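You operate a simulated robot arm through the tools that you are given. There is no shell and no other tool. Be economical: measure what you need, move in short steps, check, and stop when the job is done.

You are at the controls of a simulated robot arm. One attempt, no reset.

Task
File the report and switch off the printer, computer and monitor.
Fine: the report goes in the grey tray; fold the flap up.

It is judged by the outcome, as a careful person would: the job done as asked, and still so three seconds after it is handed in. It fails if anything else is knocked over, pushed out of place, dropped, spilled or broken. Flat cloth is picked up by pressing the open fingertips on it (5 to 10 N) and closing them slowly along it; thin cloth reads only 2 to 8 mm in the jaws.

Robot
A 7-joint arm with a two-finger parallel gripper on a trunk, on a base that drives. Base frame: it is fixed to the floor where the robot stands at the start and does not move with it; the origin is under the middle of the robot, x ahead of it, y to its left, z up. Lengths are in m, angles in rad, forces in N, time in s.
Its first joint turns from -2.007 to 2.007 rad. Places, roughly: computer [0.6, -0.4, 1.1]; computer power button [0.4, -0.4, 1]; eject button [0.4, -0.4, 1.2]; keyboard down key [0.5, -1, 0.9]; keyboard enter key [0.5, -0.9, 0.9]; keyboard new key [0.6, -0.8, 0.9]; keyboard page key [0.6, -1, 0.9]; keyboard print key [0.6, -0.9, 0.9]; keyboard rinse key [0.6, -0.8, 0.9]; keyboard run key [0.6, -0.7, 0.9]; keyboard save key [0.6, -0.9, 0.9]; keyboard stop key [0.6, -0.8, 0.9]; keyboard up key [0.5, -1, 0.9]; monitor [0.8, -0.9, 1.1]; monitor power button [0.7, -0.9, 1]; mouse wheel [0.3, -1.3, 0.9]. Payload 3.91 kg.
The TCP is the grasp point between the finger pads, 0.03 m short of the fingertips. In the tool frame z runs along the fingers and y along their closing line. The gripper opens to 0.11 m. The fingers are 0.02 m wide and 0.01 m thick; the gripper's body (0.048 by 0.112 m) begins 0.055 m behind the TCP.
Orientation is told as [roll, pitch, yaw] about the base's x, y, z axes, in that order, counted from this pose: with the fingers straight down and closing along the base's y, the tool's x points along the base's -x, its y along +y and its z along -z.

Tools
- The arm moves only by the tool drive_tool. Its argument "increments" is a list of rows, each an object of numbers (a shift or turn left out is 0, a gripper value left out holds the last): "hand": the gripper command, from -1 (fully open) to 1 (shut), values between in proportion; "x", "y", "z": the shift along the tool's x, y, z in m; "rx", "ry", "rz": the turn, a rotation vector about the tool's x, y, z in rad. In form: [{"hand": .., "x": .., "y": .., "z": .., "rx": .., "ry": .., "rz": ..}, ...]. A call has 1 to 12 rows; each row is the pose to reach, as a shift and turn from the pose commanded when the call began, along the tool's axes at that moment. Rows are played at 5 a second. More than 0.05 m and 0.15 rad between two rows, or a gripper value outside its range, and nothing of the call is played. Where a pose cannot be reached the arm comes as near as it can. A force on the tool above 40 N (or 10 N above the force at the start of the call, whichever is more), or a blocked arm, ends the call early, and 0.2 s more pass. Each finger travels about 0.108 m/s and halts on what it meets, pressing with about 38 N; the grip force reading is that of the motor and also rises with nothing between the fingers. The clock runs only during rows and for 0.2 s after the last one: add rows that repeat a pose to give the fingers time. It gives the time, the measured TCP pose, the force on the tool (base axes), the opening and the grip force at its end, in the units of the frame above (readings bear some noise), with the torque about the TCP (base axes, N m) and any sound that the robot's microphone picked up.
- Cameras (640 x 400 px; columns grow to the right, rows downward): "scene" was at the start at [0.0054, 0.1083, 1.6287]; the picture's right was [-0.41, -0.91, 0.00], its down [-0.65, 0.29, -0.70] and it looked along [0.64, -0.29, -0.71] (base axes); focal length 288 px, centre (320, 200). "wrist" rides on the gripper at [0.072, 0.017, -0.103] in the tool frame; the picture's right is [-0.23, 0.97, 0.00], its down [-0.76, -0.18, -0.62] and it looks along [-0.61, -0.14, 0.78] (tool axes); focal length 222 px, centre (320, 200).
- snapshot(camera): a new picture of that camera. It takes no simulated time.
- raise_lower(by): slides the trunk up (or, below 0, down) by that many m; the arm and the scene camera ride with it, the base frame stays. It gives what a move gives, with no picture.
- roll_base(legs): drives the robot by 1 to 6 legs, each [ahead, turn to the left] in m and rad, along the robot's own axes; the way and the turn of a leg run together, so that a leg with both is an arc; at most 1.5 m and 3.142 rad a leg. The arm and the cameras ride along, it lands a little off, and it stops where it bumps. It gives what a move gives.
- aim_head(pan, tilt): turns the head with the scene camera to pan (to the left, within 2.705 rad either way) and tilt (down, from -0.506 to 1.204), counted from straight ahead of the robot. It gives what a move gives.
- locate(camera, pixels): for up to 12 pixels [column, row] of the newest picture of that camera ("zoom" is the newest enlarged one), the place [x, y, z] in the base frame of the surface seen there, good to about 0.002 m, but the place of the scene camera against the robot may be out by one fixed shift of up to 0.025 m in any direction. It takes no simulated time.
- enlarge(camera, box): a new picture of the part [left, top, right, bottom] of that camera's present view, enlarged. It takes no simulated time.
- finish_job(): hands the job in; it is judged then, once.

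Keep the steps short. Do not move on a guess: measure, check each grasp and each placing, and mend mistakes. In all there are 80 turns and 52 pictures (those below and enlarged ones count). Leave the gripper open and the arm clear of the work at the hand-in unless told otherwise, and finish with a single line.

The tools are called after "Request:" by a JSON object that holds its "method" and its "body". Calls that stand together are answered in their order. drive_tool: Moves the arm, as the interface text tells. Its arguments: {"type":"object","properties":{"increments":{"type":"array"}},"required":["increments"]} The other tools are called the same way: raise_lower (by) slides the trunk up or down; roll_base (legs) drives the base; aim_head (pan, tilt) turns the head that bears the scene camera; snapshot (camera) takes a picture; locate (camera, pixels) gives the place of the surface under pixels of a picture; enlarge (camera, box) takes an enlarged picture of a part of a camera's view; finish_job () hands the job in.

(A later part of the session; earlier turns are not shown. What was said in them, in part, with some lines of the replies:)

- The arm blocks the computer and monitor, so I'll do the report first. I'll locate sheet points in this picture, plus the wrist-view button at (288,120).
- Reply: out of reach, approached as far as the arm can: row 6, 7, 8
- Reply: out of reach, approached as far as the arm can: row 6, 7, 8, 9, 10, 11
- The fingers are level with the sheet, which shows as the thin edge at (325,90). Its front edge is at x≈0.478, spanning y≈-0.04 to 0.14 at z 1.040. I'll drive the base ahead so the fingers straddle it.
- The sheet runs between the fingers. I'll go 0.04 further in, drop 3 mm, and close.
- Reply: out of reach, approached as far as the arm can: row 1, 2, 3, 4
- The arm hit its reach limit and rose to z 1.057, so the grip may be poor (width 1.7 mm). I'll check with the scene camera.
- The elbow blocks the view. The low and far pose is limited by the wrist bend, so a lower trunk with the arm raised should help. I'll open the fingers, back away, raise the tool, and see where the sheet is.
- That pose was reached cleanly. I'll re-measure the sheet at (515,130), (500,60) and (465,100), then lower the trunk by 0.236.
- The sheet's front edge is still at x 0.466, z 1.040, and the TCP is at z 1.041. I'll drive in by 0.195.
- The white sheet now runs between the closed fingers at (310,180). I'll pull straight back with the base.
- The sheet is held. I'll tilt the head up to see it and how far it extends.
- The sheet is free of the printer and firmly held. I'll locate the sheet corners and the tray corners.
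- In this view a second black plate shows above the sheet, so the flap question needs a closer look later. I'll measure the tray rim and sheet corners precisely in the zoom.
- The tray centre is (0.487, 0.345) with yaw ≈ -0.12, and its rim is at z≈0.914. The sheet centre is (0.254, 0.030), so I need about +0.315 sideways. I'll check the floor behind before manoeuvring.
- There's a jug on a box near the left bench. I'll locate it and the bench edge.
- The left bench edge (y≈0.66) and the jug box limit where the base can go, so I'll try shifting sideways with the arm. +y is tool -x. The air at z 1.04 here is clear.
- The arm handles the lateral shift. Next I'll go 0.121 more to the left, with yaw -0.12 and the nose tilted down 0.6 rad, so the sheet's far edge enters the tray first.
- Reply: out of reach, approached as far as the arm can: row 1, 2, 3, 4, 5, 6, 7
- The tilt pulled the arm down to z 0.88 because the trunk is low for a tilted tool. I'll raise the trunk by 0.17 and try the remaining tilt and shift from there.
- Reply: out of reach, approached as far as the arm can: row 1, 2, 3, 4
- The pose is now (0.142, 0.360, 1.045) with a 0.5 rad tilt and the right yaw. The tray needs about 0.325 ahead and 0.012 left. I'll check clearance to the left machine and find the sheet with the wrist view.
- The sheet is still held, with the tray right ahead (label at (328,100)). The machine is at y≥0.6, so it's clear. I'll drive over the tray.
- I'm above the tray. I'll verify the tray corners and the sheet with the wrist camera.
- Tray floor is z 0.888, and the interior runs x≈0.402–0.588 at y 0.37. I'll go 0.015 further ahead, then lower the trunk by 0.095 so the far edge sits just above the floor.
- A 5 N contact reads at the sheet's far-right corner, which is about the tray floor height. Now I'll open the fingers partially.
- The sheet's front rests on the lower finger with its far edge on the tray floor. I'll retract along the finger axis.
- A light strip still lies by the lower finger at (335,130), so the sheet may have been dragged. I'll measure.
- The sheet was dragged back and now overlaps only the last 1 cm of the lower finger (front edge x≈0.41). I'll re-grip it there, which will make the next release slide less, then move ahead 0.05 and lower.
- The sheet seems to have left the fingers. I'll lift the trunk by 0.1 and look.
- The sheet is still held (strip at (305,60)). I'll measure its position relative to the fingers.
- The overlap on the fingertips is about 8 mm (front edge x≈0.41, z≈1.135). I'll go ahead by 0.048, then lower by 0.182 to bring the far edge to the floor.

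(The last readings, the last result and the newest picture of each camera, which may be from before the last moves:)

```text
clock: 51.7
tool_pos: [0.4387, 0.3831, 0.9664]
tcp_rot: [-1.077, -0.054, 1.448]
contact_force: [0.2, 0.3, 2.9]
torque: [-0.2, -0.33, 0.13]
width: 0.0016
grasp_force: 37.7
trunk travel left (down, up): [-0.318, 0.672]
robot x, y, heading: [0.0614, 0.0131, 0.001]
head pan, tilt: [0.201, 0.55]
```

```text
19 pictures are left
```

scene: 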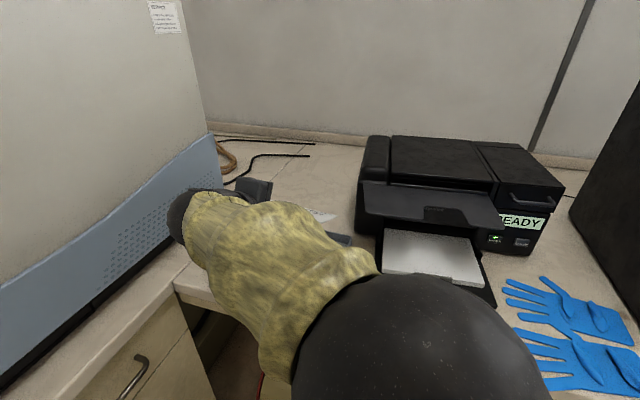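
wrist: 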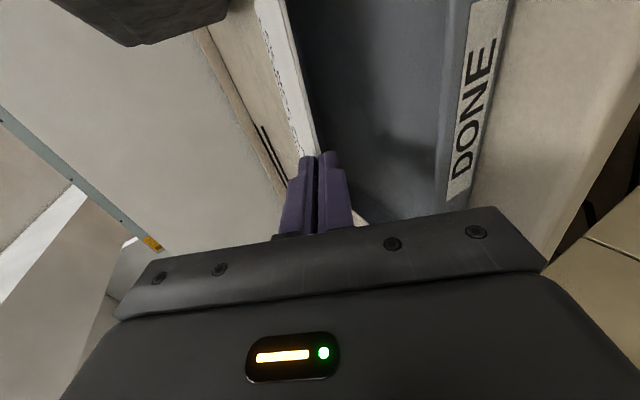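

The far edge is touching the floor and the sheet has pivoted flatter, with its printed face now visible. I'll open and retract a little along the axis in the same call.

Request:
{"method": "drive_tool", "body": {"increments": [{"hand": 0.7}, {"hand": 0.5}, {"hand": 0.5}, {"hand": 0.5, "z": -0.015}, {"hand": 0.5, "z": -0.03}, {"hand": 0.5, "z": -0.05}, {"hand": 0.5, "z": -0.05}]}}

Request:
{"method": "snapshot", "body": {"camera": "wrist"}}

```text
clock: 53.3
tool_pos: [0.394, 0.3882, 0.9894]
tcp_rot: [-1.077, -0.056, 1.446]
contact_force: [0.7, -0.6, 0.2]
torque: [-0.03, -0.01, 0.02]
width: 0.0276
grasp_force: 0.0
trunk travel left (down, up): [-0.318, 0.672]
robot x, y, heading: [0.0586, 0.0167, 0.004]
head pan, tilt: [0.201, 0.55]
```

```text
18 pictures are left
```

wrist: 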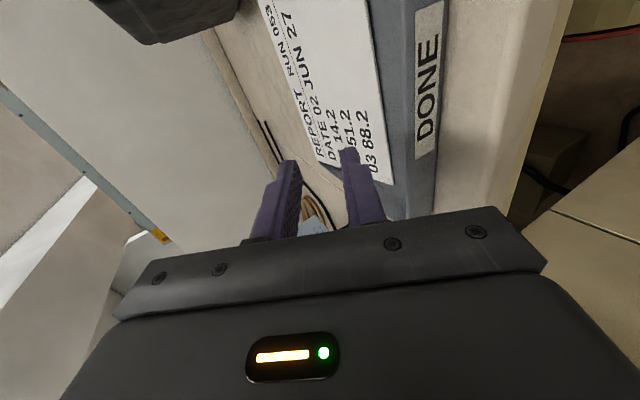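

The sheet has dropped face up into the tray. I'll measure that it lies flat inside.

Request:
{"method": "locate", "body": {"camera": "wrist", "pixels": [[378, 100], [372, 40], [389, 175], [275, 40], [300, 110], [335, 90], [345, 130], [315, 20], [326, 155]]}}

Request:
{"method": "raise_lower", "body": {"by": 0.2}}

Request:
{"method": "snapshot", "body": {"camera": "wrist"}}

```text
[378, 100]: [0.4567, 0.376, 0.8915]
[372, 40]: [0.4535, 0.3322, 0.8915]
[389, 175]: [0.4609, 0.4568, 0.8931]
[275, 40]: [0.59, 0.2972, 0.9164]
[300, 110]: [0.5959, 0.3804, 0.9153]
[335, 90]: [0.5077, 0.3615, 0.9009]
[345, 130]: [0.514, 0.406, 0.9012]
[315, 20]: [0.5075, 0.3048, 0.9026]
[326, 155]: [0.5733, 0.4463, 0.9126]
```

```text
clock: 55.5
tool_pos: [0.3937, 0.3878, 1.1883]
tcp_rot: [-1.077, -0.056, 1.446]
contact_force: [0.2, -0.2, 0.1]
torque: [0.04, -0.04, -0.01]
width: 0.0276
grasp_force: 0.0
trunk travel left (down, up): [-0.518, 0.472]
robot x, y, heading: [0.0626, 0.0105, 0.004]
head pan, tilt: [0.201, 0.55]
```

```text
17 pictures are left
```

wrist: 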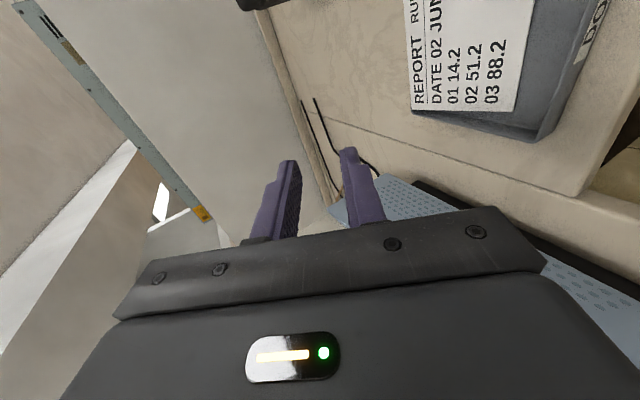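

The front is on the floor (x 0.457, z 0.892), but the back edge rests on the rear rim (x≈0.59, z 0.916). I need to drag it about 0.025 toward me. I'll close the fingers and tilt further down by 0.5 rad for a press-and-drag.

Request:
{"method": "drive_tool", "body": {"increments": [{"hand": 1, "rx": -0.13}, {"hand": 1, "rx": -0.26}, {"hand": 1, "rx": -0.39}, {"hand": 1, "rx": -0.52}, {"hand": 1, "rx": -0.52}]}}

```text
clock: 56.7
tool_pos: [0.3939, 0.3891, 1.1894]
tcp_rot: [-1.078, -0.056, 1.448]
contact_force: [-0.3, 0.6, 0.7]
torque: [0.0, 0.0, 0.0]
width: 0.0
grasp_force: 37.7
out of reach, approached as far as the arm can: row 1, 2, 3, 4, 5
trunk travel left (down, up): [-0.518, 0.472]
robot x, y, heading: [0.0593, 0.0129, 0.004]
head pan, tilt: [0.201, 0.55]
```

The joint limit blocks tilting this close in. I'll back the base 0.15 and reach the arm out while tilting.

Request:
{"method": "roll_base", "body": {"legs": [[-0.15, 0]]}}

Request:
{"method": "drive_tool", "body": {"increments": [{"z": 0.033, "y": -0.018}, {"z": 0.066, "y": -0.036}, {"z": 0.099, "y": -0.054, "rx": -0.1}, {"z": 0.132, "y": -0.072, "rx": -0.2}, {"z": 0.132, "y": -0.072, "rx": -0.3}, {"z": 0.132, "y": -0.072, "rx": -0.4}, {"z": 0.132, "y": -0.072, "rx": -0.5}, {"z": 0.132, "y": -0.072, "rx": -0.5}]}}

```text
clock: 58.1
tool_pos: [0.2391, 0.388, 1.1903]
tcp_rot: [-1.08, -0.055, 1.447]
contact_force: [-0.2, 0.1, -0.1]
torque: [-0.04, 0.01, -0.02]
width: 0.0002
grasp_force: 37.9
trunk travel left (down, up): [-0.518, 0.472]
robot x, y, heading: [-0.0945, 0.0092, 0.003]
head pan, tilt: [0.201, 0.55]
```

```text
clock: 60.1
tool_pos: [0.376, 0.2988, 1.137]
tcp_rot: [-0.577, -0.056, 1.293]
contact_force: [0.8, -1.4, -0.1]
torque: [0.1, 0.09, 0.13]
width: 0.0
grasp_force: 37.6
out of reach, approached as far as the arm can: row 1, 2, 3, 4, 5, 6, 7, 8
trunk travel left (down, up): [-0.518, 0.472]
robot x, y, heading: [-0.0961, 0.0116, 0.0]
head pan, tilt: [0.201, 0.55]
stopped in row 8: the arm was blocked; the commanded pose is now the measured one
```

The tilt is now about 1.0 rad. I'll nudge left to the sheet's centreline.

Request:
{"method": "drive_tool", "body": {"increments": [{"x": -0.02}, {"x": -0.04}, {"x": -0.055}, {"x": -0.055}]}}

Request:
{"method": "snapshot", "body": {"camera": "wrist"}}

```text
clock: 61.1
tool_pos: [0.3804, 0.3502, 1.1294]
tcp_rot: [-0.577, -0.057, 1.293]
contact_force: [0.8, -0.8, 0.0]
torque: [-0.01, 0.02, 0.01]
width: 0.0001
grasp_force: 37.6
out of reach, approached as far as the arm can: row 2, 3, 4
trunk travel left (down, up): [-0.518, 0.472]
robot x, y, heading: [-0.0956, 0.0093, 0.004]
head pan, tilt: [0.201, 0.55]
```

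```text
16 pictures are left
```

wrist: 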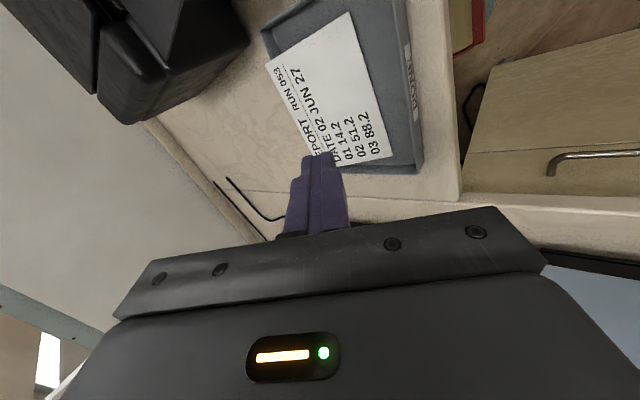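

The sheet is visible with its rear edge over the back rim. I'll measure the sheet and tray corners.

Request:
{"method": "locate", "body": {"camera": "wrist", "pixels": [[268, 66], [348, 15], [389, 154], [298, 130], [263, 32], [415, 165], [400, 10], [280, 50], [385, 60]]}}

```text
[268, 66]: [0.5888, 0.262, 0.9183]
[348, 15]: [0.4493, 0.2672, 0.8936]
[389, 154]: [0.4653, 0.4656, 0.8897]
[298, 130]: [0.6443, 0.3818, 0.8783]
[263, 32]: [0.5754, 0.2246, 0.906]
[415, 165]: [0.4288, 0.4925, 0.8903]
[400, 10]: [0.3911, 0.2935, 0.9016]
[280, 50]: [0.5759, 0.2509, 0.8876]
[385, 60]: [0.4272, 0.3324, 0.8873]
```

The sheet needs about 0.03 of drag toward me. I'll drive ahead 0.125, so the tips are over x≈0.52 and y≈0.345, then lower close to the surface.

Request:
{"method": "roll_base", "body": {"legs": [[0.125, 0]]}}

Request:
{"method": "raise_lower", "body": {"by": -0.185}}

Request:
{"method": "raise_lower", "body": {"by": -0.008}}

```text
clock: 62.4
tool_pos: [0.5057, 0.3509, 1.1289]
tcp_rot: [-0.578, -0.054, 1.294]
contact_force: [0.3, 0.2, -0.3]
torque: [0.0, 0.04, 0.01]
width: 0.0002
grasp_force: 37.9
trunk travel left (down, up): [-0.518, 0.472]
robot x, y, heading: [0.0337, 0.0118, 0.002]
head pan, tilt: [0.201, 0.55]
```

```text
clock: 64.4
tool_pos: [0.5056, 0.3513, 0.9441]
tcp_rot: [-0.578, -0.056, 1.294]
contact_force: [0.2, 0.5, 0.6]
torque: [0.01, 0.02, -0.02]
width: 0.0
grasp_force: 37.9
trunk travel left (down, up): [-0.333, 0.657]
robot x, y, heading: [0.0309, 0.0103, 0.006]
head pan, tilt: [0.201, 0.55]
```

```text
clock: 65.0
tool_pos: [0.5004, 0.3521, 0.9404]
tcp_rot: [-0.582, -0.058, 1.294]
contact_force: [-0.4, 0.5, 0.3]
torque: [-0.03, -0.03, 0.02]
width: 0.0001
grasp_force: 37.6
trunk travel left (down, up): [-0.325, 0.665]
robot x, y, heading: [0.0321, 0.0142, 0.006]
head pan, tilt: [0.201, 0.55]
```

The tool deflected slightly (x -5 mm, z +4 mm) with no tip force, so something else may be touching. I'll look.

Request:
{"method": "snapshot", "body": {"camera": "scene"}}

Request:
{"method": "snapshot", "body": {"camera": "wrist"}}

```text
15 pictures are left
```

scene: 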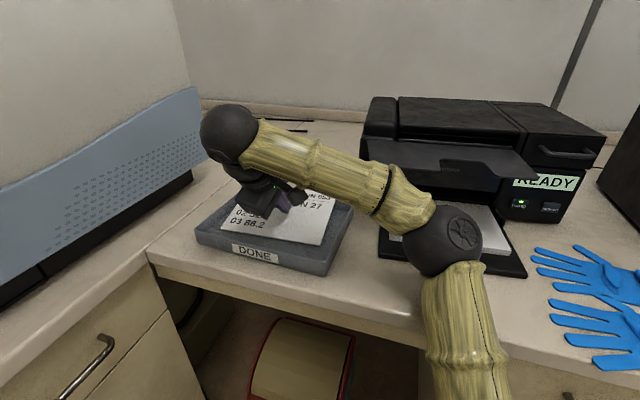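

```text
14 pictures are left
```

wrist: 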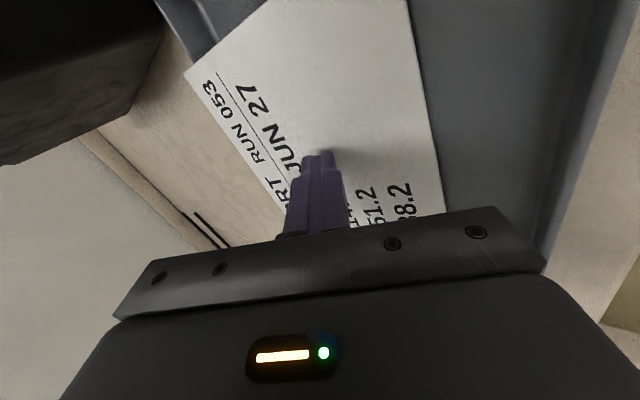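

The elbow ball at (440,240) is over the table edge by the lower flap, so it probably touched there. I'll raise back off at once and measure.

Request:
{"method": "raise_lower", "body": {"by": 0.02}}

Request:
{"method": "locate", "body": {"camera": "scene", "pixels": [[440, 240], [440, 270], [410, 240], [470, 245], [380, 255], [525, 275], [400, 150], [530, 160], [450, 290]]}}

```text
clock: 65.6
tool_pos: [0.5051, 0.3513, 0.9568]
tcp_rot: [-0.574, -0.056, 1.295]
contact_force: [-0.2, 0.1, -0.7]
torque: [0.01, 0.02, 0.01]
width: 0.0001
grasp_force: 37.1
trunk travel left (down, up): [-0.345, 0.645]
robot x, y, heading: [0.0319, 0.0111, 0.001]
head pan, tilt: [0.201, 0.55]
```

```text
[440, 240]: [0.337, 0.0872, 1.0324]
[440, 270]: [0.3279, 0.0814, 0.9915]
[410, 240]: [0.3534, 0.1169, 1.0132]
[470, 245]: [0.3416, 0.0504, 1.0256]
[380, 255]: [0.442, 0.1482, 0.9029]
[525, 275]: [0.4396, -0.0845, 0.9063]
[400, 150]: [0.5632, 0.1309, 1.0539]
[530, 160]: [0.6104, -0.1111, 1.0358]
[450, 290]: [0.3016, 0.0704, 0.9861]
```

The elbow was just about to touch the tabletop, so I'm now 2 cm clear. I'll press with the arm alone, going down 0.015 in small steps.

Request:
{"method": "drive_tool", "body": {"increments": [{"z": 0.004, "y": 0.0027}, {"z": 0.0085, "y": 0.0055}, {"z": 0.0126, "y": 0.008}, {"z": 0.0126, "y": 0.008}]}}

```text
clock: 66.6
tool_pos: [0.5054, 0.3517, 0.9427]
tcp_rot: [-0.577, -0.057, 1.295]
contact_force: [0.1, -0.6, 0.4]
torque: [-0.01, -0.04, 0.0]
width: 0.0002
grasp_force: 37.8
trunk travel left (down, up): [-0.345, 0.645]
robot x, y, heading: [0.0319, 0.0135, 0.006]
head pan, tilt: [0.201, 0.55]
```

The arm moves cleanly. I'll continue down in 3 mm steps until contact.

Request:
{"method": "drive_tool", "body": {"increments": [{"z": 0.0025, "y": 0.0016}, {"z": 0.005, "y": 0.0032}, {"z": 0.0067, "y": 0.0043}, {"z": 0.0084, "y": 0.0054}, {"z": 0.0084, "y": 0.0054}]}}

```text
clock: 67.8
tool_pos: [0.5065, 0.3528, 0.9327]
tcp_rot: [-0.578, -0.056, 1.295]
contact_force: [0.4, -0.1, 3.4]
torque: [-0.01, -0.05, -0.04]
width: 0.0
grasp_force: 38.2
trunk travel left (down, up): [-0.345, 0.645]
robot x, y, heading: [0.0352, 0.0126, 0.002]
head pan, tilt: [0.201, 0.55]
```

Contact at 3.4 N. I'll press 2 mm more and drag 0.03 toward me, descending slightly as the edge comes off the rim.

Request:
{"method": "drive_tool", "body": {"increments": [{"z": 0.0017, "y": 0.0011}, {"x": 0.0027, "z": -0.0025, "y": 0.0097}, {"x": 0.0055, "z": -0.0065, "y": 0.0185}, {"x": 0.0082, "z": -0.0095, "y": 0.0282}, {"x": 0.0082, "z": -0.0095, "y": 0.0282}]}}

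Request:
{"method": "snapshot", "body": {"camera": "wrist"}}

```text
clock: 69.0
tool_pos: [0.4767, 0.3529, 0.9245]
tcp_rot: [-0.576, -0.054, 1.295]
contact_force: [-1.0, 0.9, -0.6]
torque: [-0.03, -0.01, 0.01]
width: 0.0
grasp_force: 37.6
trunk travel left (down, up): [-0.345, 0.645]
robot x, y, heading: [0.0314, 0.0153, 0.004]
head pan, tilt: [0.201, 0.55]
```

```text
13 pictures are left
```

wrist: 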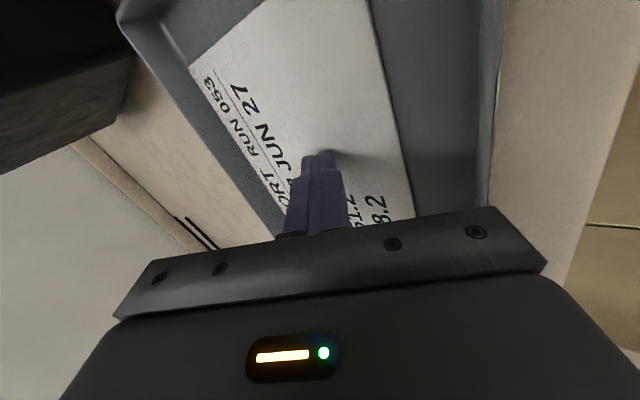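

The back edge now sits inside the tray. I'll check the heights.

Request:
{"method": "locate", "body": {"camera": "wrist", "pixels": [[192, 72], [215, 120], [250, 180], [370, 20], [408, 190], [300, 60], [262, 205]]}}

Request:
{"method": "raise_lower", "body": {"by": 0.25}}

Request:
{"method": "roll_base", "body": {"legs": [[-0.3, 0]]}}

Request:
{"method": "snapshot", "body": {"camera": "scene"}}

```text
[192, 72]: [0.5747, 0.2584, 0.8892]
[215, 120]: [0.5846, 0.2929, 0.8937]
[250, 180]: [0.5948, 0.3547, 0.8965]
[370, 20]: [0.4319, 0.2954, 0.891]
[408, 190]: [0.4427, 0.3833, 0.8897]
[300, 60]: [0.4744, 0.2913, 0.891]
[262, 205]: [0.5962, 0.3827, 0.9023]
```

```text
clock: 71.6
tool_pos: [0.4762, 0.3528, 1.1752]
tcp_rot: [-0.577, -0.056, 1.293]
contact_force: [0.6, -0.2, 0.1]
torque: [-0.04, 0.03, -0.01]
width: 0.0
grasp_force: 37.6
trunk travel left (down, up): [-0.595, 0.395]
robot x, y, heading: [0.0356, 0.0174, 0.005]
head pan, tilt: [0.201, 0.55]
```

```text
clock: 73.7
tool_pos: [0.1702, 0.3522, 1.1738]
tcp_rot: [-0.576, -0.055, 1.298]
contact_force: [-1.2, -0.3, 0.1]
torque: [-0.02, 0.0, 0.02]
width: 0.0
grasp_force: 37.8
trunk travel left (down, up): [-0.595, 0.395]
robot x, y, heading: [-0.2751, 0.0114, 0.003]
head pan, tilt: [0.201, 0.55]
```

```text
12 pictures are left
```

scene: 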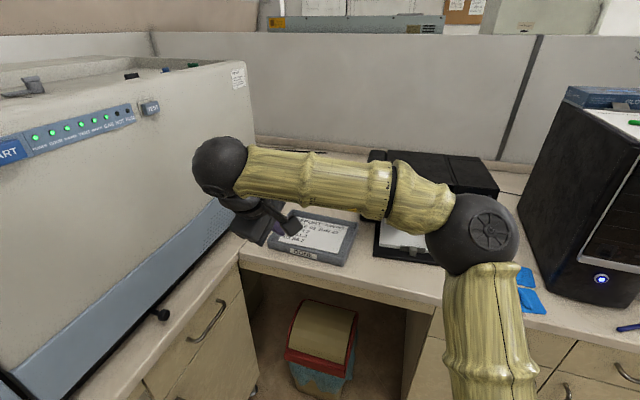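

The report lies flat in the tray (z≈0.889–0.896). Now for the printer. I'll bring the tool back to the forward-pointing pose, clear of the printer view.

Request:
{"method": "drive_tool", "body": {"increments": [{"x": 0.026, "y": -0.025, "z": -0.0064, "rx": 0.1, "ry": -0.025, "rz": -0.014}, {"x": 0.052, "y": -0.05, "z": -0.0128, "rx": 0.2, "ry": -0.05, "rz": -0.028}, {"x": 0.078, "y": -0.075, "z": -0.019, "rx": 0.3, "ry": -0.075, "rz": -0.041}, {"x": 0.104, "y": -0.1, "z": -0.0256, "rx": 0.4, "ry": -0.1, "rz": -0.055}, {"x": 0.13, "y": -0.125, "z": -0.032, "rx": 0.5, "ry": -0.126, "rz": -0.069}, {"x": 0.156, "y": -0.15, "z": -0.038, "rx": 0.6, "ry": -0.15, "rz": -0.083}, {"x": 0.182, "y": -0.176, "z": -0.045, "rx": 0.7, "ry": -0.176, "rz": -0.096}, {"x": 0.208, "y": -0.2, "z": -0.051, "rx": 0.8, "ry": -0.2, "rz": -0.11}, {"x": 0.234, "y": -0.226, "z": -0.058, "rx": 0.9, "ry": -0.226, "rz": -0.124}, {"x": 0.26, "y": -0.251, "z": -0.064, "rx": 1.0, "ry": -0.252, "rz": -0.1375}, {"x": 0.26, "y": -0.251, "z": -0.064, "rx": 1.0, "ry": -0.252, "rz": -0.1375}]}}

Request:
{"method": "aim_head", "body": {"pan": -0.1, "tilt": 0.6}}

Request:
{"method": "snapshot", "body": {"camera": "scene"}}

```text
clock: 76.1
tool_pos: [0.2684, 0.0468, 1.3503]
tcp_rot: [-1.601, -0.05, 1.575]
contact_force: [0.6, -0.4, -0.1]
torque: [0.04, 0.0, -0.01]
width: 0.0003
grasp_force: 38.4
out of reach, approached as far as the arm can: row 5, 6
trunk travel left (down, up): [-0.595, 0.395]
robot x, y, heading: [-0.2704, 0.0128, 0.006]
head pan, tilt: [0.201, 0.55]
```

```text
clock: 76.9
tool_pos: [0.2691, 0.0463, 1.35]
tcp_rot: [-1.598, -0.049, 1.575]
contact_force: [-0.7, 0.3, -1.1]
torque: [-0.03, 0.0, -0.02]
width: 0.0
grasp_force: 37.6
trunk travel left (down, up): [-0.595, 0.395]
robot x, y, heading: [-0.2734, 0.01, 0.007]
head pan, tilt: [-0.099, 0.6]
```

```text
11 pictures are left
```

scene: 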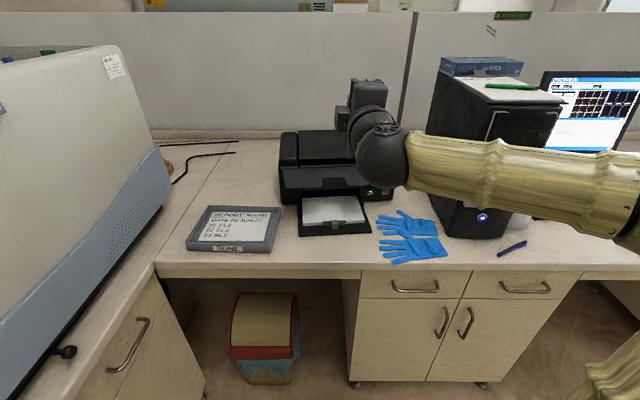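

The forward pose is restored and the report lies neatly in the tray. I'll zoom on the printer front.

Request:
{"method": "enlarge", "body": {"camera": "scene", "box": [265, 120, 405, 245]}}

```text
3.20 times, centred on (335, 182) of scene
```

zoom: 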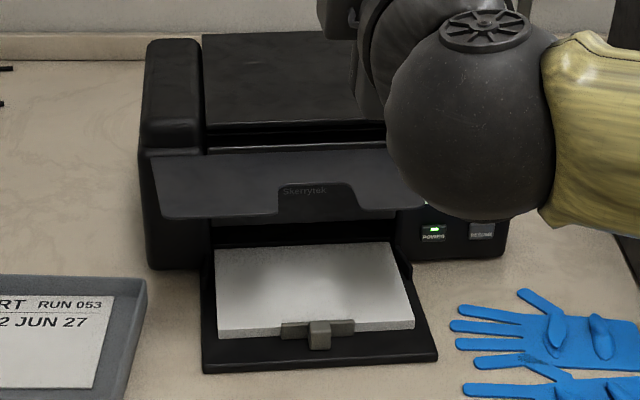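

The upper plate with the finger notch, where the report lay, looks like the output flap. The lower one carries the paper stack. I'll measure the flap, printer top and buttons.

Request:
{"method": "locate", "body": {"camera": "zoom", "pixels": [[175, 210], [260, 210], [165, 165], [200, 160], [370, 205], [300, 130], [210, 110], [290, 60], [432, 230], [433, 239], [485, 232], [320, 335]]}}

```text
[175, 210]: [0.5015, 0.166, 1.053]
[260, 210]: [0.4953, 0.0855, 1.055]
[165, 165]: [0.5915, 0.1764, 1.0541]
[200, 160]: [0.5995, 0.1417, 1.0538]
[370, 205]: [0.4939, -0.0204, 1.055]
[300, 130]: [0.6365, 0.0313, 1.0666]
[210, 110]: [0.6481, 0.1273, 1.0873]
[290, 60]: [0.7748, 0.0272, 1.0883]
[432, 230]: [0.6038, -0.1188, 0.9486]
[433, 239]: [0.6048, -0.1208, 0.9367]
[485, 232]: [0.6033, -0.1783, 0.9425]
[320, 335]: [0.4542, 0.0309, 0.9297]
```

The flap is at true z≈1.037, hinged near x 0.605, with its front at x≈0.49. The printer POWER button is at about (0.605, -0.113, 0.93). Before lowering I'll check the elbow's location, and shift the tool left and down with the arm.

Request:
{"method": "locate", "body": {"camera": "scene", "pixels": [[636, 190], [632, 240], [560, 200], [480, 190]]}}

Request:
{"method": "drive_tool", "body": {"increments": [{"x": -0.02, "y": 0.03}, {"x": -0.04, "y": 0.06}, {"x": -0.06, "y": 0.09}, {"x": -0.065, "y": 0.12}, {"x": -0.065, "y": 0.15}, {"x": -0.065, "y": 0.15}]}}

```text
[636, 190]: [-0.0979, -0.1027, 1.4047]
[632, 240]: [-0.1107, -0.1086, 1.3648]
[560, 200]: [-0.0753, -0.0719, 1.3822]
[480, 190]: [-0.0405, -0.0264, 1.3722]
```

```text
clock: 78.3
tool_pos: [0.2714, 0.118, 1.2031]
tcp_rot: [-1.598, -0.05, 1.573]
contact_force: [0.2, -0.2, 0.2]
torque: [-0.01, -0.02, -0.02]
width: 0.0
grasp_force: 37.8
trunk travel left (down, up): [-0.595, 0.395]
robot x, y, heading: [-0.2683, 0.0111, 0.007]
head pan, tilt: [-0.099, 0.6]
```

The elbow stays well behind the table edge. I'll lower by 0.2 to z≈1.003 and drive under the flap.

Request:
{"method": "raise_lower", "body": {"by": -0.2}}

Request:
{"method": "roll_base", "body": {"legs": [[0.25, 0]]}}

Request:
{"method": "snapshot", "body": {"camera": "wrist"}}

```text
clock: 80.5
tool_pos: [0.2712, 0.1166, 1.0026]
tcp_rot: [-1.599, -0.051, 1.572]
contact_force: [0.0, -0.3, -0.8]
torque: [-0.02, 0.01, 0.01]
width: 0.0
grasp_force: 37.8
trunk travel left (down, up): [-0.395, 0.595]
robot x, y, heading: [-0.2718, 0.0113, 0.009]
head pan, tilt: [-0.099, 0.6]
```

```text
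clock: 82.3
tool_pos: [0.5242, 0.1192, 1.0032]
tcp_rot: [-1.598, -0.051, 1.571]
contact_force: [-0.5, -0.8, 0.2]
torque: [0.04, -0.01, 0.01]
width: 0.0
grasp_force: 37.4
trunk travel left (down, up): [-0.395, 0.595]
robot x, y, heading: [-0.0202, 0.0102, 0.011]
head pan, tilt: [-0.099, 0.6]
```

```text
9 pictures are left
```

wrist: 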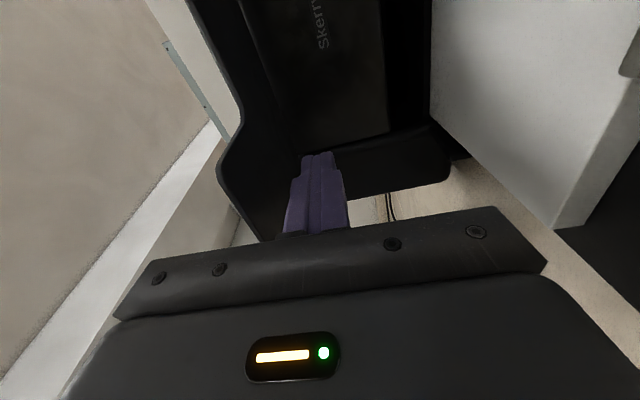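

The fingers are under the flap, past its rounded notch at (235,130). I'll raise in steps and watch the force.

Request:
{"method": "raise_lower", "body": {"by": 0.04}}

Request:
{"method": "raise_lower", "body": {"by": 0.03}}

Request:
{"method": "snapshot", "body": {"camera": "wrist"}}

```text
clock: 83.1
tool_pos: [0.5244, 0.1197, 1.0427]
tcp_rot: [-1.599, -0.051, 1.572]
contact_force: [1.0, 0.5, 0.2]
torque: [-0.03, 0.05, -0.02]
width: 0.0
grasp_force: 37.6
trunk travel left (down, up): [-0.435, 0.555]
robot x, y, heading: [-0.0207, 0.0129, 0.004]
head pan, tilt: [-0.099, 0.6]
```

```text
clock: 83.9
tool_pos: [0.5242, 0.119, 1.0737]
tcp_rot: [-1.597, -0.05, 1.571]
contact_force: [-0.2, 0.4, 0.4]
torque: [-0.04, -0.01, 0.02]
width: 0.0
grasp_force: 37.3
trunk travel left (down, up): [-0.465, 0.525]
robot x, y, heading: [-0.0216, 0.0129, 0.006]
head pan, tilt: [-0.099, 0.6]
```

```text
8 pictures are left
```

wrist: 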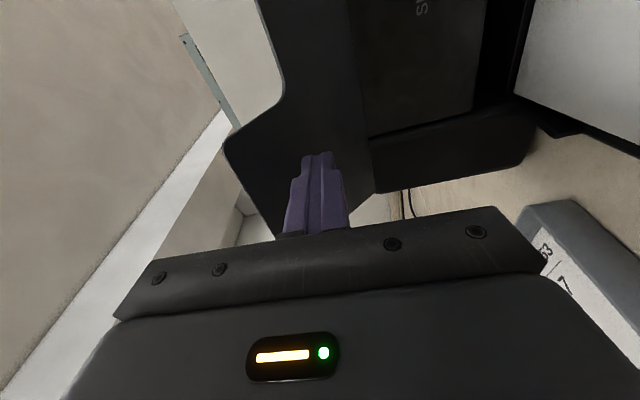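

The flap rises freely and is at about 45° now. I'll push forward 0.03, up 0.03, then forward again.

Request:
{"method": "roll_base", "body": {"legs": [[0.03, 0]]}}

Request:
{"method": "raise_lower", "body": {"by": 0.03}}

Request:
{"method": "roll_base", "body": {"legs": [[0.02, 0]]}}

Request:
{"method": "snapshot", "body": {"camera": "wrist"}}

```text
clock: 84.7
tool_pos: [0.5551, 0.1196, 1.0734]
tcp_rot: [-1.598, -0.05, 1.574]
contact_force: [0.3, 0.4, -1.5]
torque: [0.0, 0.05, -0.03]
width: 0.0
grasp_force: 37.8
trunk travel left (down, up): [-0.465, 0.525]
robot x, y, heading: [0.0102, 0.0138, 0.007]
head pan, tilt: [-0.099, 0.6]
```

```text
clock: 85.4
tool_pos: [0.5532, 0.1196, 1.103]
tcp_rot: [-1.597, -0.05, 1.572]
contact_force: [0.5, -0.3, -0.1]
torque: [-0.04, -0.01, 0.01]
width: 0.0
grasp_force: 37.6
trunk travel left (down, up): [-0.495, 0.495]
robot x, y, heading: [0.0112, 0.0099, 0.006]
head pan, tilt: [-0.099, 0.6]
```

```text
clock: 86.2
tool_pos: [0.5731, 0.1182, 1.1033]
tcp_rot: [-1.599, -0.051, 1.575]
contact_force: [0.3, 0.3, -0.5]
torque: [-0.02, 0.01, 0.02]
width: 0.0003
grasp_force: 38.3
trunk travel left (down, up): [-0.495, 0.495]
robot x, y, heading: [0.0312, 0.0133, 0.004]
head pan, tilt: [-0.099, 0.6]
```

```text
7 pictures are left
```

wrist: 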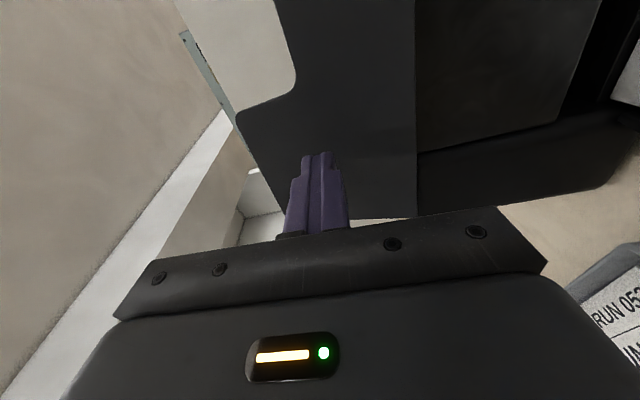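

The flap is nearly upright. I'll measure its face angle.

Request:
{"method": "locate", "body": {"camera": "wrist", "pixels": [[250, 120], [290, 110], [350, 110], [400, 110], [350, 60], [408, 60], [450, 60], [440, 160]]}}

```text
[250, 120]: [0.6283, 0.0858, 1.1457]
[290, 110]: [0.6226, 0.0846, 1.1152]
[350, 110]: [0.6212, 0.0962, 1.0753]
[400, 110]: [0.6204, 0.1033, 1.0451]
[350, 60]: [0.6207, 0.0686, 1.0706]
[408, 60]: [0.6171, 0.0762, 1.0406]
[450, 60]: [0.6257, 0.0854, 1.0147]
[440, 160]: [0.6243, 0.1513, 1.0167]
```

The flap is fully up, leaning back against the printer (x 0.617 to 0.628) and past my fingertips, so it rests on its own. I'll back away, then shift right to the POWER button's y with a 0.4 rad downward tilt, so the gripper body clears the table.

Request:
{"method": "roll_base", "body": {"legs": [[-0.28, 0]]}}

Request:
{"method": "drive_tool", "body": {"increments": [{"x": 0.03}, {"x": 0.06, "rx": -0.05}, {"x": 0.09, "rx": -0.1}, {"x": 0.12, "rx": -0.15}, {"x": 0.15, "rx": -0.2}, {"x": 0.18, "rx": -0.25}, {"x": 0.205, "rx": -0.3}, {"x": 0.23, "rx": -0.35}, {"x": 0.23, "rx": -0.4}, {"x": 0.23, "rx": -0.4}]}}

```text
clock: 88.2
tool_pos: [0.2935, 0.1162, 1.1017]
tcp_rot: [-1.598, -0.052, 1.571]
contact_force: [0.5, 0.0, 0.7]
torque: [0.01, 0.02, -0.02]
width: 0.0
grasp_force: 37.3
trunk travel left (down, up): [-0.495, 0.495]
robot x, y, heading: [-0.2499, 0.0101, 0.006]
head pan, tilt: [-0.099, 0.6]
```

```text
clock: 90.4
tool_pos: [0.2947, -0.1142, 1.0912]
tcp_rot: [-1.196, -0.051, 1.572]
contact_force: [0.3, -0.2, -0.3]
torque: [-0.01, 0.0, 0.02]
width: 0.0003
grasp_force: 37.7
trunk travel left (down, up): [-0.495, 0.495]
robot x, y, heading: [-0.2473, 0.0158, 0.008]
head pan, tilt: [-0.099, 0.6]
```

Pose is good. I'll lower to z≈0.937, advance to just short of the button, and look.

Request:
{"method": "raise_lower", "body": {"by": -0.154}}

Request:
{"method": "roll_base", "body": {"legs": [[0.24, 0]]}}

Request:
{"method": "snapshot", "body": {"camera": "wrist"}}

```text
clock: 92.2
tool_pos: [0.295, -0.1123, 0.9379]
tcp_rot: [-1.2, -0.05, 1.573]
contact_force: [-0.4, 0.2, 0.2]
torque: [0.0, 0.04, -0.01]
width: 0.0002
grasp_force: 37.8
trunk travel left (down, up): [-0.341, 0.649]
robot x, y, heading: [-0.2483, 0.0085, 0.007]
head pan, tilt: [-0.099, 0.6]
```

```text
clock: 93.9
tool_pos: [0.5366, -0.1105, 0.9358]
tcp_rot: [-1.198, -0.05, 1.574]
contact_force: [-0.8, -0.2, 0.0]
torque: [0.01, 0.0, 0.0]
width: 0.0
grasp_force: 38.1
trunk travel left (down, up): [-0.341, 0.649]
robot x, y, heading: [-0.01, 0.0139, 0.007]
head pan, tilt: [-0.099, 0.6]
```

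```text
6 pictures are left
```

wrist: 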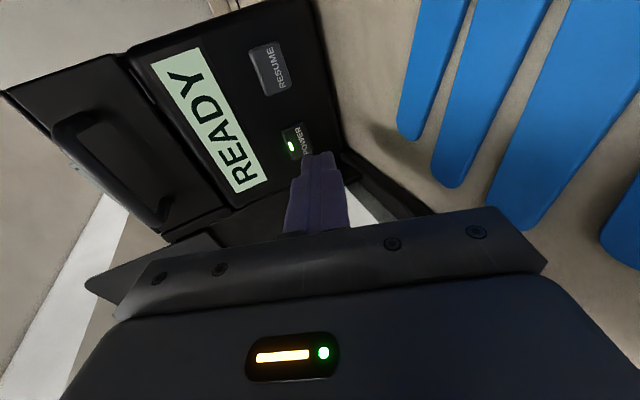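

Here's the POWER button with its green LED at (295,140). I'll locate it.

Request:
{"method": "locate", "body": {"camera": "wrist", "pixels": [[291, 147], [298, 132], [306, 128], [286, 130], [304, 148], [315, 120], [268, 70], [330, 100]]}}

```text
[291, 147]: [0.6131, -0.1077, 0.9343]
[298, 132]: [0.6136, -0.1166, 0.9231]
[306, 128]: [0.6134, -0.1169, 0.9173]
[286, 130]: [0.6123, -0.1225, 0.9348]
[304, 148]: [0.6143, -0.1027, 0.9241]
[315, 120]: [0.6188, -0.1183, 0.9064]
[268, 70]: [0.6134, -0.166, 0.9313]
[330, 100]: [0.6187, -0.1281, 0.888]
```

The button centre is (0.6135, -0.1115, 0.926), and my tip is at about (0.564, -0.111, 0.925), which is aligned. I'll drive 0.038, then push with the arm and retract.

Request:
{"method": "roll_base", "body": {"legs": [[0.038, 0]]}}

Request:
{"method": "drive_tool", "body": {"increments": [{"z": 0.004, "y": -0.0015}, {"z": 0.007, "y": -0.0028}, {"z": 0.01, "y": -0.004}, {"z": 0.012, "y": -0.0048}, {"z": 0.014, "y": -0.0056}, {"z": 0.014, "y": -0.0056}]}}

```text
clock: 94.8
tool_pos: [0.5745, -0.1093, 0.9373]
tcp_rot: [-1.199, -0.052, 1.575]
contact_force: [0.1, 0.0, -0.4]
torque: [-0.02, 0.01, 0.0]
width: 0.0
grasp_force: 37.7
trunk travel left (down, up): [-0.341, 0.649]
robot x, y, heading: [0.0322, 0.0104, 0.004]
head pan, tilt: [-0.099, 0.6]
```

```text
clock: 96.2
tool_pos: [0.5874, -0.1092, 0.9377]
tcp_rot: [-1.199, -0.051, 1.575]
contact_force: [-12.7, 1.5, -0.3]
torque: [0.05, 0.07, -0.01]
width: 0.0
grasp_force: 37.8
trunk travel left (down, up): [-0.341, 0.649]
robot x, y, heading: [0.0304, 0.0134, 0.005]
head pan, tilt: [-0.099, 0.6]
heard: click
```

A click was heard at 12.7 N. I'll retract and check the LED and display.

Request:
{"method": "drive_tool", "body": {"increments": [{"z": -0.008, "y": 0.003}, {"z": -0.016, "y": 0.006}, {"z": -0.016, "y": 0.006}]}}

Request:
{"method": "roll_base", "body": {"legs": [[-0.06, 0]]}}

Request:
{"method": "snapshot", "body": {"camera": "wrist"}}

```text
clock: 97.0
tool_pos: [0.5729, -0.1088, 0.9368]
tcp_rot: [-1.199, -0.053, 1.575]
contact_force: [-0.1, 0.5, 0.2]
torque: [-0.04, -0.03, 0.0]
width: 0.0001
grasp_force: 37.0
trunk travel left (down, up): [-0.341, 0.649]
robot x, y, heading: [0.0256, 0.0116, 0.008]
head pan, tilt: [-0.099, 0.6]
```

```text
clock: 98.0
tool_pos: [0.5122, -0.1101, 0.9366]
tcp_rot: [-1.201, -0.05, 1.574]
contact_force: [0.3, -0.3, -0.1]
torque: [0.01, -0.02, 0.01]
width: 0.0
grasp_force: 37.8
trunk travel left (down, up): [-0.341, 0.649]
robot x, y, heading: [-0.0343, 0.0131, 0.006]
head pan, tilt: [-0.099, 0.6]
```

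```text
5 pictures are left
```

wrist: 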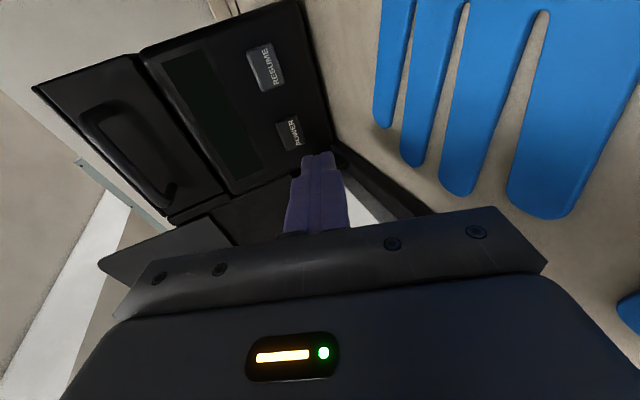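

The printer is off, with its LED and display dark. Next is the computer power button, which the wrist camera put at (0.377, -0.383, 0.988). I'll raise to z≈0.998, back out, and sidestep right with the base.

Request:
{"method": "raise_lower", "body": {"by": 0.062}}

Request:
{"method": "roll_base", "body": {"legs": [[-0.3, 0], [0, 0.5], [-0.57, 0], [0, -0.5]]}}

```text
clock: 99.0
tool_pos: [0.5105, -0.1118, 0.9993]
tcp_rot: [-1.2, -0.051, 1.575]
contact_force: [-0.3, 0.4, -0.1]
torque: [0.03, 0.0, -0.01]
width: 0.0002
grasp_force: 38.0
trunk travel left (down, up): [-0.403, 0.587]
robot x, y, heading: [-0.0336, 0.0147, 0.005]
head pan, tilt: [-0.099, 0.6]
```

```text
clock: 106.8
tool_pos: [-0.2868, -0.3863, 0.9988]
tcp_rot: [-1.2, -0.051, 1.593]
contact_force: [-0.7, 0.1, 1.0]
torque: [0.0, 0.04, -0.04]
width: 0.0
grasp_force: 37.4
trunk travel left (down, up): [-0.403, 0.587]
robot x, y, heading: [-0.8303, -0.2714, 0.023]
head pan, tilt: [-0.099, 0.6]
```

TCP y is -0.386 with heading 0.023. I'll correct slightly and drive ahead to just short of the button.

Request:
{"method": "roll_base", "body": {"legs": [[0, -0.011], [0.575, 0]]}}

Request:
{"method": "aim_head", "body": {"pan": -0.45, "tilt": 0.45}}

Request:
{"method": "snapshot", "body": {"camera": "wrist"}}

```text
clock: 110.4
tool_pos: [0.295, -0.3877, 0.9993]
tcp_rot: [-1.197, -0.051, 1.578]
contact_force: [-0.2, -0.6, -0.8]
torque: [0.01, -0.01, 0.02]
width: 0.0001
grasp_force: 38.1
trunk travel left (down, up): [-0.403, 0.587]
robot x, y, heading: [-0.2478, -0.2671, 0.011]
head pan, tilt: [-0.099, 0.6]
```

```text
clock: 111.2
tool_pos: [0.2958, -0.3868, 0.9994]
tcp_rot: [-1.199, -0.05, 1.579]
contact_force: [0.5, -0.5, 0.3]
torque: [0.01, 0.02, -0.01]
width: 0.0002
grasp_force: 38.1
trunk travel left (down, up): [-0.403, 0.587]
robot x, y, heading: [-0.2444, -0.2672, 0.01]
head pan, tilt: [-0.45, 0.45]
```

```text
4 pictures are left
```

wrist: 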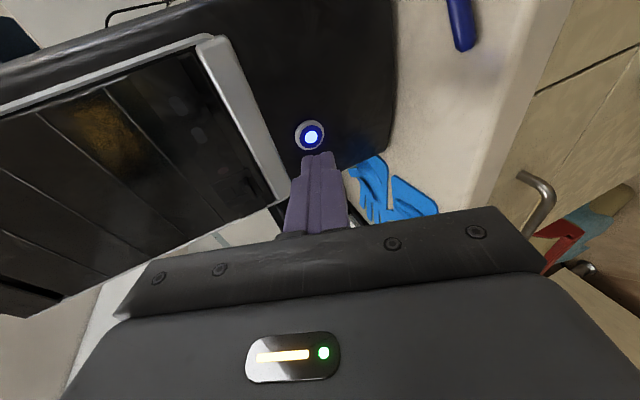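

The lit power button is at (311,137) in the wrist view. I'll locate it precisely.

Request:
{"method": "locate", "body": {"camera": "wrist", "pixels": [[311, 137], [302, 137], [320, 137], [311, 124], [290, 110], [340, 110]]}}

```text
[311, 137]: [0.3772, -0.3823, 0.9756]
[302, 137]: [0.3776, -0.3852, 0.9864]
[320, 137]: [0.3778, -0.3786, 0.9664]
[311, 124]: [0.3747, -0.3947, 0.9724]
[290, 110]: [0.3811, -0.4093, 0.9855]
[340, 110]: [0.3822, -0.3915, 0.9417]
```

The button is at (0.377, -0.382, 0.976) and my tip at (0.324, -0.387, 0.988). I'll lower 0.012, drive 0.042, then push with the arm.

Request:
{"method": "raise_lower", "body": {"by": -0.012}}

Request:
{"method": "roll_base", "body": {"legs": [[0.042, 0]]}}

Request:
{"method": "drive_tool", "body": {"increments": [{"x": -0.004, "z": 0.002, "y": -0.0008}, {"x": -0.004, "z": 0.006, "y": -0.0024}, {"x": -0.004, "z": 0.009, "y": -0.0036}, {"x": -0.004, "z": 0.012, "y": -0.0048}, {"x": -0.004, "z": 0.014, "y": -0.0056}, {"x": -0.004, "z": 0.014, "y": -0.0056}]}}

```text
clock: 111.8
tool_pos: [0.2962, -0.3853, 0.9875]
tcp_rot: [-1.2, -0.051, 1.58]
contact_force: [-0.3, -0.1, -0.4]
torque: [-0.02, -0.01, -0.03]
width: 0.0
grasp_force: 37.7
trunk travel left (down, up): [-0.391, 0.599]
robot x, y, heading: [-0.2453, -0.2643, 0.014]
head pan, tilt: [-0.45, 0.45]
```

```text
clock: 112.7
tool_pos: [0.3387, -0.3865, 0.9875]
tcp_rot: [-1.196, -0.051, 1.581]
contact_force: [-0.7, -0.5, 0.0]
torque: [-0.04, -0.03, 0.06]
width: 0.0001
grasp_force: 37.6
trunk travel left (down, up): [-0.391, 0.599]
robot x, y, heading: [-0.2029, -0.2648, 0.011]
head pan, tilt: [-0.45, 0.45]
```

```text
clock: 114.1
tool_pos: [0.3515, -0.3818, 0.9888]
tcp_rot: [-1.198, -0.053, 1.579]
contact_force: [-6.9, -0.1, 0.4]
torque: [0.0, -0.01, -0.05]
width: 0.0
grasp_force: 37.7
trunk travel left (down, up): [-0.391, 0.599]
robot x, y, heading: [-0.2064, -0.2663, 0.017]
head pan, tilt: [-0.45, 0.45]
heard: click
```

Clicked at 6.9 N. I'll retract, back off, and look at the computer light and monitor.

Request:
{"method": "drive_tool", "body": {"increments": [{"z": -0.008, "y": 0.003}, {"z": -0.016, "y": 0.006}, {"z": -0.016, "y": 0.006}]}}

Request:
{"method": "roll_base", "body": {"legs": [[-0.2, 0], [0, 0.8], [-0.71, 0], [0, -0.8]]}}

Request:
{"method": "aim_head", "body": {"pan": 0.2, "tilt": 0.3}}

Request:
{"method": "snapshot", "body": {"camera": "scene"}}

```text
clock: 114.9
tool_pos: [0.3346, -0.3825, 0.9869]
tcp_rot: [-1.199, -0.051, 1.579]
contact_force: [0.2, 0.4, -0.4]
torque: [0.01, 0.04, -0.01]
width: 0.0
grasp_force: 38.2
trunk travel left (down, up): [-0.391, 0.599]
robot x, y, heading: [-0.2035, -0.2669, 0.011]
head pan, tilt: [-0.45, 0.45]
```

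```text
clock: 124.2
tool_pos: [-0.3537, -0.903, 0.9881]
tcp_rot: [-1.199, -0.05, 1.584]
contact_force: [0.1, 0.8, 0.8]
torque: [-0.02, 0.02, 0.0]
width: 0.0
grasp_force: 37.7
trunk travel left (down, up): [-0.391, 0.599]
robot x, y, heading: [-0.888, -0.7911, 0.013]
head pan, tilt: [-0.45, 0.45]
```

```text
clock: 125.2
tool_pos: [-0.3519, -0.9028, 0.9876]
tcp_rot: [-1.198, -0.049, 1.584]
contact_force: [0.2, 0.0, 0.1]
torque: [0.01, -0.02, -0.03]
width: 0.0
grasp_force: 37.3
trunk travel left (down, up): [-0.391, 0.599]
robot x, y, heading: [-0.8945, -0.7932, 0.019]
head pan, tilt: [0.201, 0.3]
```

```text
3 pictures are left
```

scene: 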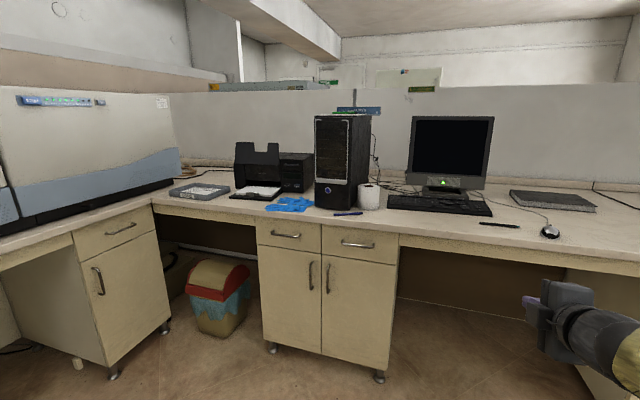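

The flap stands up and the screen has gone dark. I'll zoom on the monitor and computer button together.

Request:
{"method": "enlarge", "body": {"camera": "scene", "box": [310, 110, 500, 225]}}

Request:
{"method": "locate", "body": {"camera": "scene", "pixels": [[443, 184], [440, 178], [450, 184], [415, 180], [480, 180], [440, 205], [327, 191], [450, 150]]}}

```text
3.37 times, centred on (405, 168) of scene
```

zoom: 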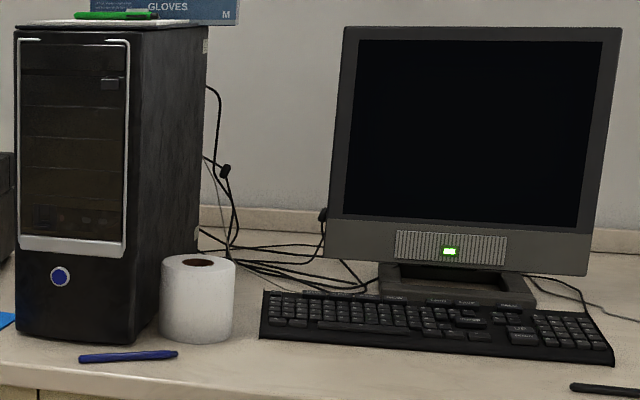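

```text
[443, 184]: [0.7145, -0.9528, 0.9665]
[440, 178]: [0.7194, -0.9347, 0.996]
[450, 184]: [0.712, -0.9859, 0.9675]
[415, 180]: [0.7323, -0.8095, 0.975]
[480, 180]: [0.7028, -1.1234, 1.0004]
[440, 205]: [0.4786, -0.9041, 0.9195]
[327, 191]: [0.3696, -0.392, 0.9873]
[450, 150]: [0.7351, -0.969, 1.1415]
```

The computer button is no longer glowing, so it is off. The monitor's green power button should be near true (0.72, -0.943, 0.955). I'll align and drive toward it, stopping short.

Request:
{"method": "roll_base", "body": {"legs": [[0, -0.037], [0.93, 0]]}}

Request:
{"method": "snapshot", "body": {"camera": "wrist"}}

```text
clock: 130.5
tool_pos: [0.5736, -0.9262, 0.9874]
tcp_rot: [-1.199, -0.053, 1.564]
contact_force: [0.6, 0.3, 0.0]
torque: [0.0, 0.0, 0.0]
width: 0.0
grasp_force: 37.9
trunk travel left (down, up): [-0.391, 0.599]
robot x, y, heading: [0.0359, -0.7971, -0.004]
head pan, tilt: [0.201, 0.3]
```

```text
1 pictures are left
```

wrist: 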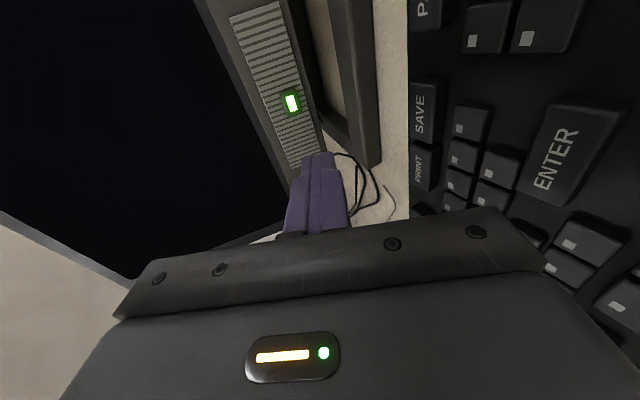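

The green-lit button is at (292,103). I'll locate it.

Request:
{"method": "locate", "body": {"camera": "wrist", "pixels": [[292, 103], [286, 103], [299, 103], [292, 94], [292, 112], [360, 150], [420, 120]]}}

```text
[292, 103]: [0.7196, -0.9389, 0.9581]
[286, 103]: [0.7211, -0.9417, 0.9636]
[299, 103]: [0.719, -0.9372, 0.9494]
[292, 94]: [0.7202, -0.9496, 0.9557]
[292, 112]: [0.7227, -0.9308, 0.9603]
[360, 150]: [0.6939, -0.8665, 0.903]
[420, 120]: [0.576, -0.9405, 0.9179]
```

The button is at (0.7196, -0.940, 0.957) and my tip at (0.602, -0.926, 0.976). I'll shift 0.014 right with the arm, lower 0.019, and drive 0.1.

Request:
{"method": "drive_tool", "body": {"increments": [{"x": 0.007}, {"x": 0.014}, {"x": 0.014}]}}

Request:
{"method": "raise_lower", "body": {"by": -0.019}}

Request:
{"method": "roll_base", "body": {"legs": [[0.1, 0]]}}

```text
clock: 131.3
tool_pos: [0.5731, -0.9388, 0.987]
tcp_rot: [-1.199, -0.05, 1.562]
contact_force: [-1.4, -0.1, -0.5]
torque: [-0.03, 0.04, -0.01]
width: 0.0002
grasp_force: 38.2
trunk travel left (down, up): [-0.391, 0.599]
robot x, y, heading: [0.0389, -0.8021, -0.002]
head pan, tilt: [0.201, 0.3]
```

```text
clock: 132.0
tool_pos: [0.5737, -0.9399, 0.9682]
tcp_rot: [-1.199, -0.051, 1.565]
contact_force: [0.7, -0.8, -0.3]
torque: [-0.01, 0.0, -0.01]
width: 0.0
grasp_force: 38.1
trunk travel left (down, up): [-0.372, 0.618]
robot x, y, heading: [0.0365, -0.8043, -0.006]
head pan, tilt: [0.201, 0.3]
```

```text
clock: 133.2
tool_pos: [0.6544, -0.9397, 0.9715]
tcp_rot: [-1.203, -0.051, 1.566]
contact_force: [1.4, -0.6, 0.2]
torque: [0.0, -0.02, -0.05]
width: 0.0
grasp_force: 37.6
trunk travel left (down, up): [-0.372, 0.618]
robot x, y, heading: [0.1204, -0.8009, -0.001]
head pan, tilt: [0.201, 0.3]
stopped in leg 1: the robot was blocked; the commanded pose is now the measured one
```

The base bumped the table or arm at x 0.12. I'll back off 0.02 and reach the rest with the arm.

Request:
{"method": "roll_base", "body": {"legs": [[-0.025, 0]]}}

Request:
{"method": "drive_tool", "body": {"increments": [{"z": 0.012, "y": -0.005}, {"z": 0.024, "y": -0.01}, {"z": 0.036, "y": -0.0145}, {"z": 0.043, "y": -0.017}, {"z": 0.043, "y": -0.017}]}}

```text
clock: 134.0
tool_pos: [0.6367, -0.9389, 0.9683]
tcp_rot: [-1.2, -0.051, 1.565]
contact_force: [-0.5, -0.5, 0.1]
torque: [-0.05, 0.01, 0.07]
width: 0.0
grasp_force: 37.9
trunk travel left (down, up): [-0.372, 0.618]
robot x, y, heading: [0.0983, -0.8034, -0.005]
head pan, tilt: [0.201, 0.3]
```

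```text
clock: 135.2
tool_pos: [0.6824, -0.939, 0.9686]
tcp_rot: [-1.198, -0.05, 1.564]
contact_force: [0.7, -0.4, -0.9]
torque: [-0.02, -0.01, 0.0]
width: 0.0001
grasp_force: 38.1
trunk travel left (down, up): [-0.372, 0.618]
robot x, y, heading: [0.0958, -0.8034, -0.006]
head pan, tilt: [0.201, 0.3]
```

The arm reached out cleanly, with the tip at about (0.710, -0.939, 0.957). Now I'll push gently in small steps.

Request:
{"method": "drive_tool", "body": {"increments": [{"z": 0.004, "y": -0.0016}, {"z": 0.007, "y": -0.0028}, {"z": 0.009, "y": -0.0036}, {"z": 0.011, "y": -0.0044}, {"z": 0.013, "y": -0.0052}, {"z": 0.013, "y": -0.0052}]}}

```text
clock: 136.6
tool_pos: [0.695, -0.9385, 0.9689]
tcp_rot: [-1.2, -0.051, 1.563]
contact_force: [-7.0, 0.7, -0.7]
torque: [0.0, 0.03, -0.05]
width: 0.0
grasp_force: 37.2
trunk travel left (down, up): [-0.372, 0.618]
robot x, y, heading: [0.0988, -0.8039, -0.004]
head pan, tilt: [0.201, 0.3]
heard: click
```

Clicked at 7 N. I'll retract the arm, back the base out, open the gripper, and aim the head so the last picture can verify everything.

Request:
{"method": "drive_tool", "body": {"increments": [{"z": -0.012, "y": 0.005}, {"z": -0.03, "y": 0.012}, {"z": -0.05, "y": 0.02}, {"z": -0.05, "y": 0.02}]}}

Request:
{"method": "roll_base", "body": {"legs": [[-0.95, 0]]}}

Request:
{"method": "drive_tool", "body": {"increments": [{"hand": 0}, {"hand": -1}, {"hand": -1}, {"hand": -1}, {"hand": -1}]}}

Request:
{"method": "snapshot", "body": {"camera": "scene"}}

```text
clock: 137.6
tool_pos: [0.6425, -0.9386, 0.9679]
tcp_rot: [-1.2, -0.05, 1.565]
contact_force: [0.1, 1.1, -0.7]
torque: [-0.03, 0.0, -0.07]
width: 0.0
grasp_force: 37.7
trunk travel left (down, up): [-0.372, 0.618]
robot x, y, heading: [0.0953, -0.8033, -0.006]
head pan, tilt: [0.201, 0.3]
```

```text
clock: 142.5
tool_pos: [-0.2994, -0.9338, 0.9671]
tcp_rot: [-1.199, -0.051, 1.564]
contact_force: [0.1, 0.3, -0.2]
torque: [0.0, -0.01, 0.04]
width: 0.0
grasp_force: 37.3
trunk travel left (down, up): [-0.372, 0.618]
robot x, y, heading: [-0.8452, -0.798, -0.007]
head pan, tilt: [0.201, 0.3]
```

```text
clock: 143.7
tool_pos: [-0.299, -0.9345, 0.9676]
tcp_rot: [-1.2, -0.051, 1.563]
contact_force: [1.5, 0.5, -0.6]
torque: [0.01, 0.0, 0.01]
width: 0.1099
grasp_force: 0.0
trunk travel left (down, up): [-0.372, 0.618]
robot x, y, heading: [-0.8439, -0.8002, -0.002]
head pan, tilt: [0.201, 0.3]
```

```text
0 pictures are left
```

scene: 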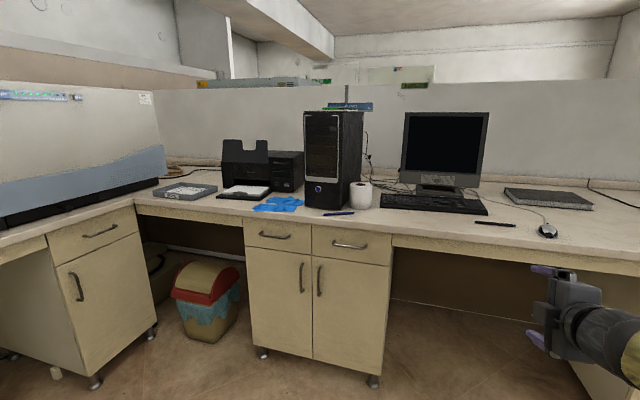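

The monitor LED is dark and the flap is up. The report is in the tray, everything else is in place, and the gripper is open and clear. I'll hand in.

Request:
{"method": "finish_job", "body": {}}

```text
The job is handed in.
```

The report is in the grey tray, the printer's flap is folded up, and the printer, computer and monitor are switched off.
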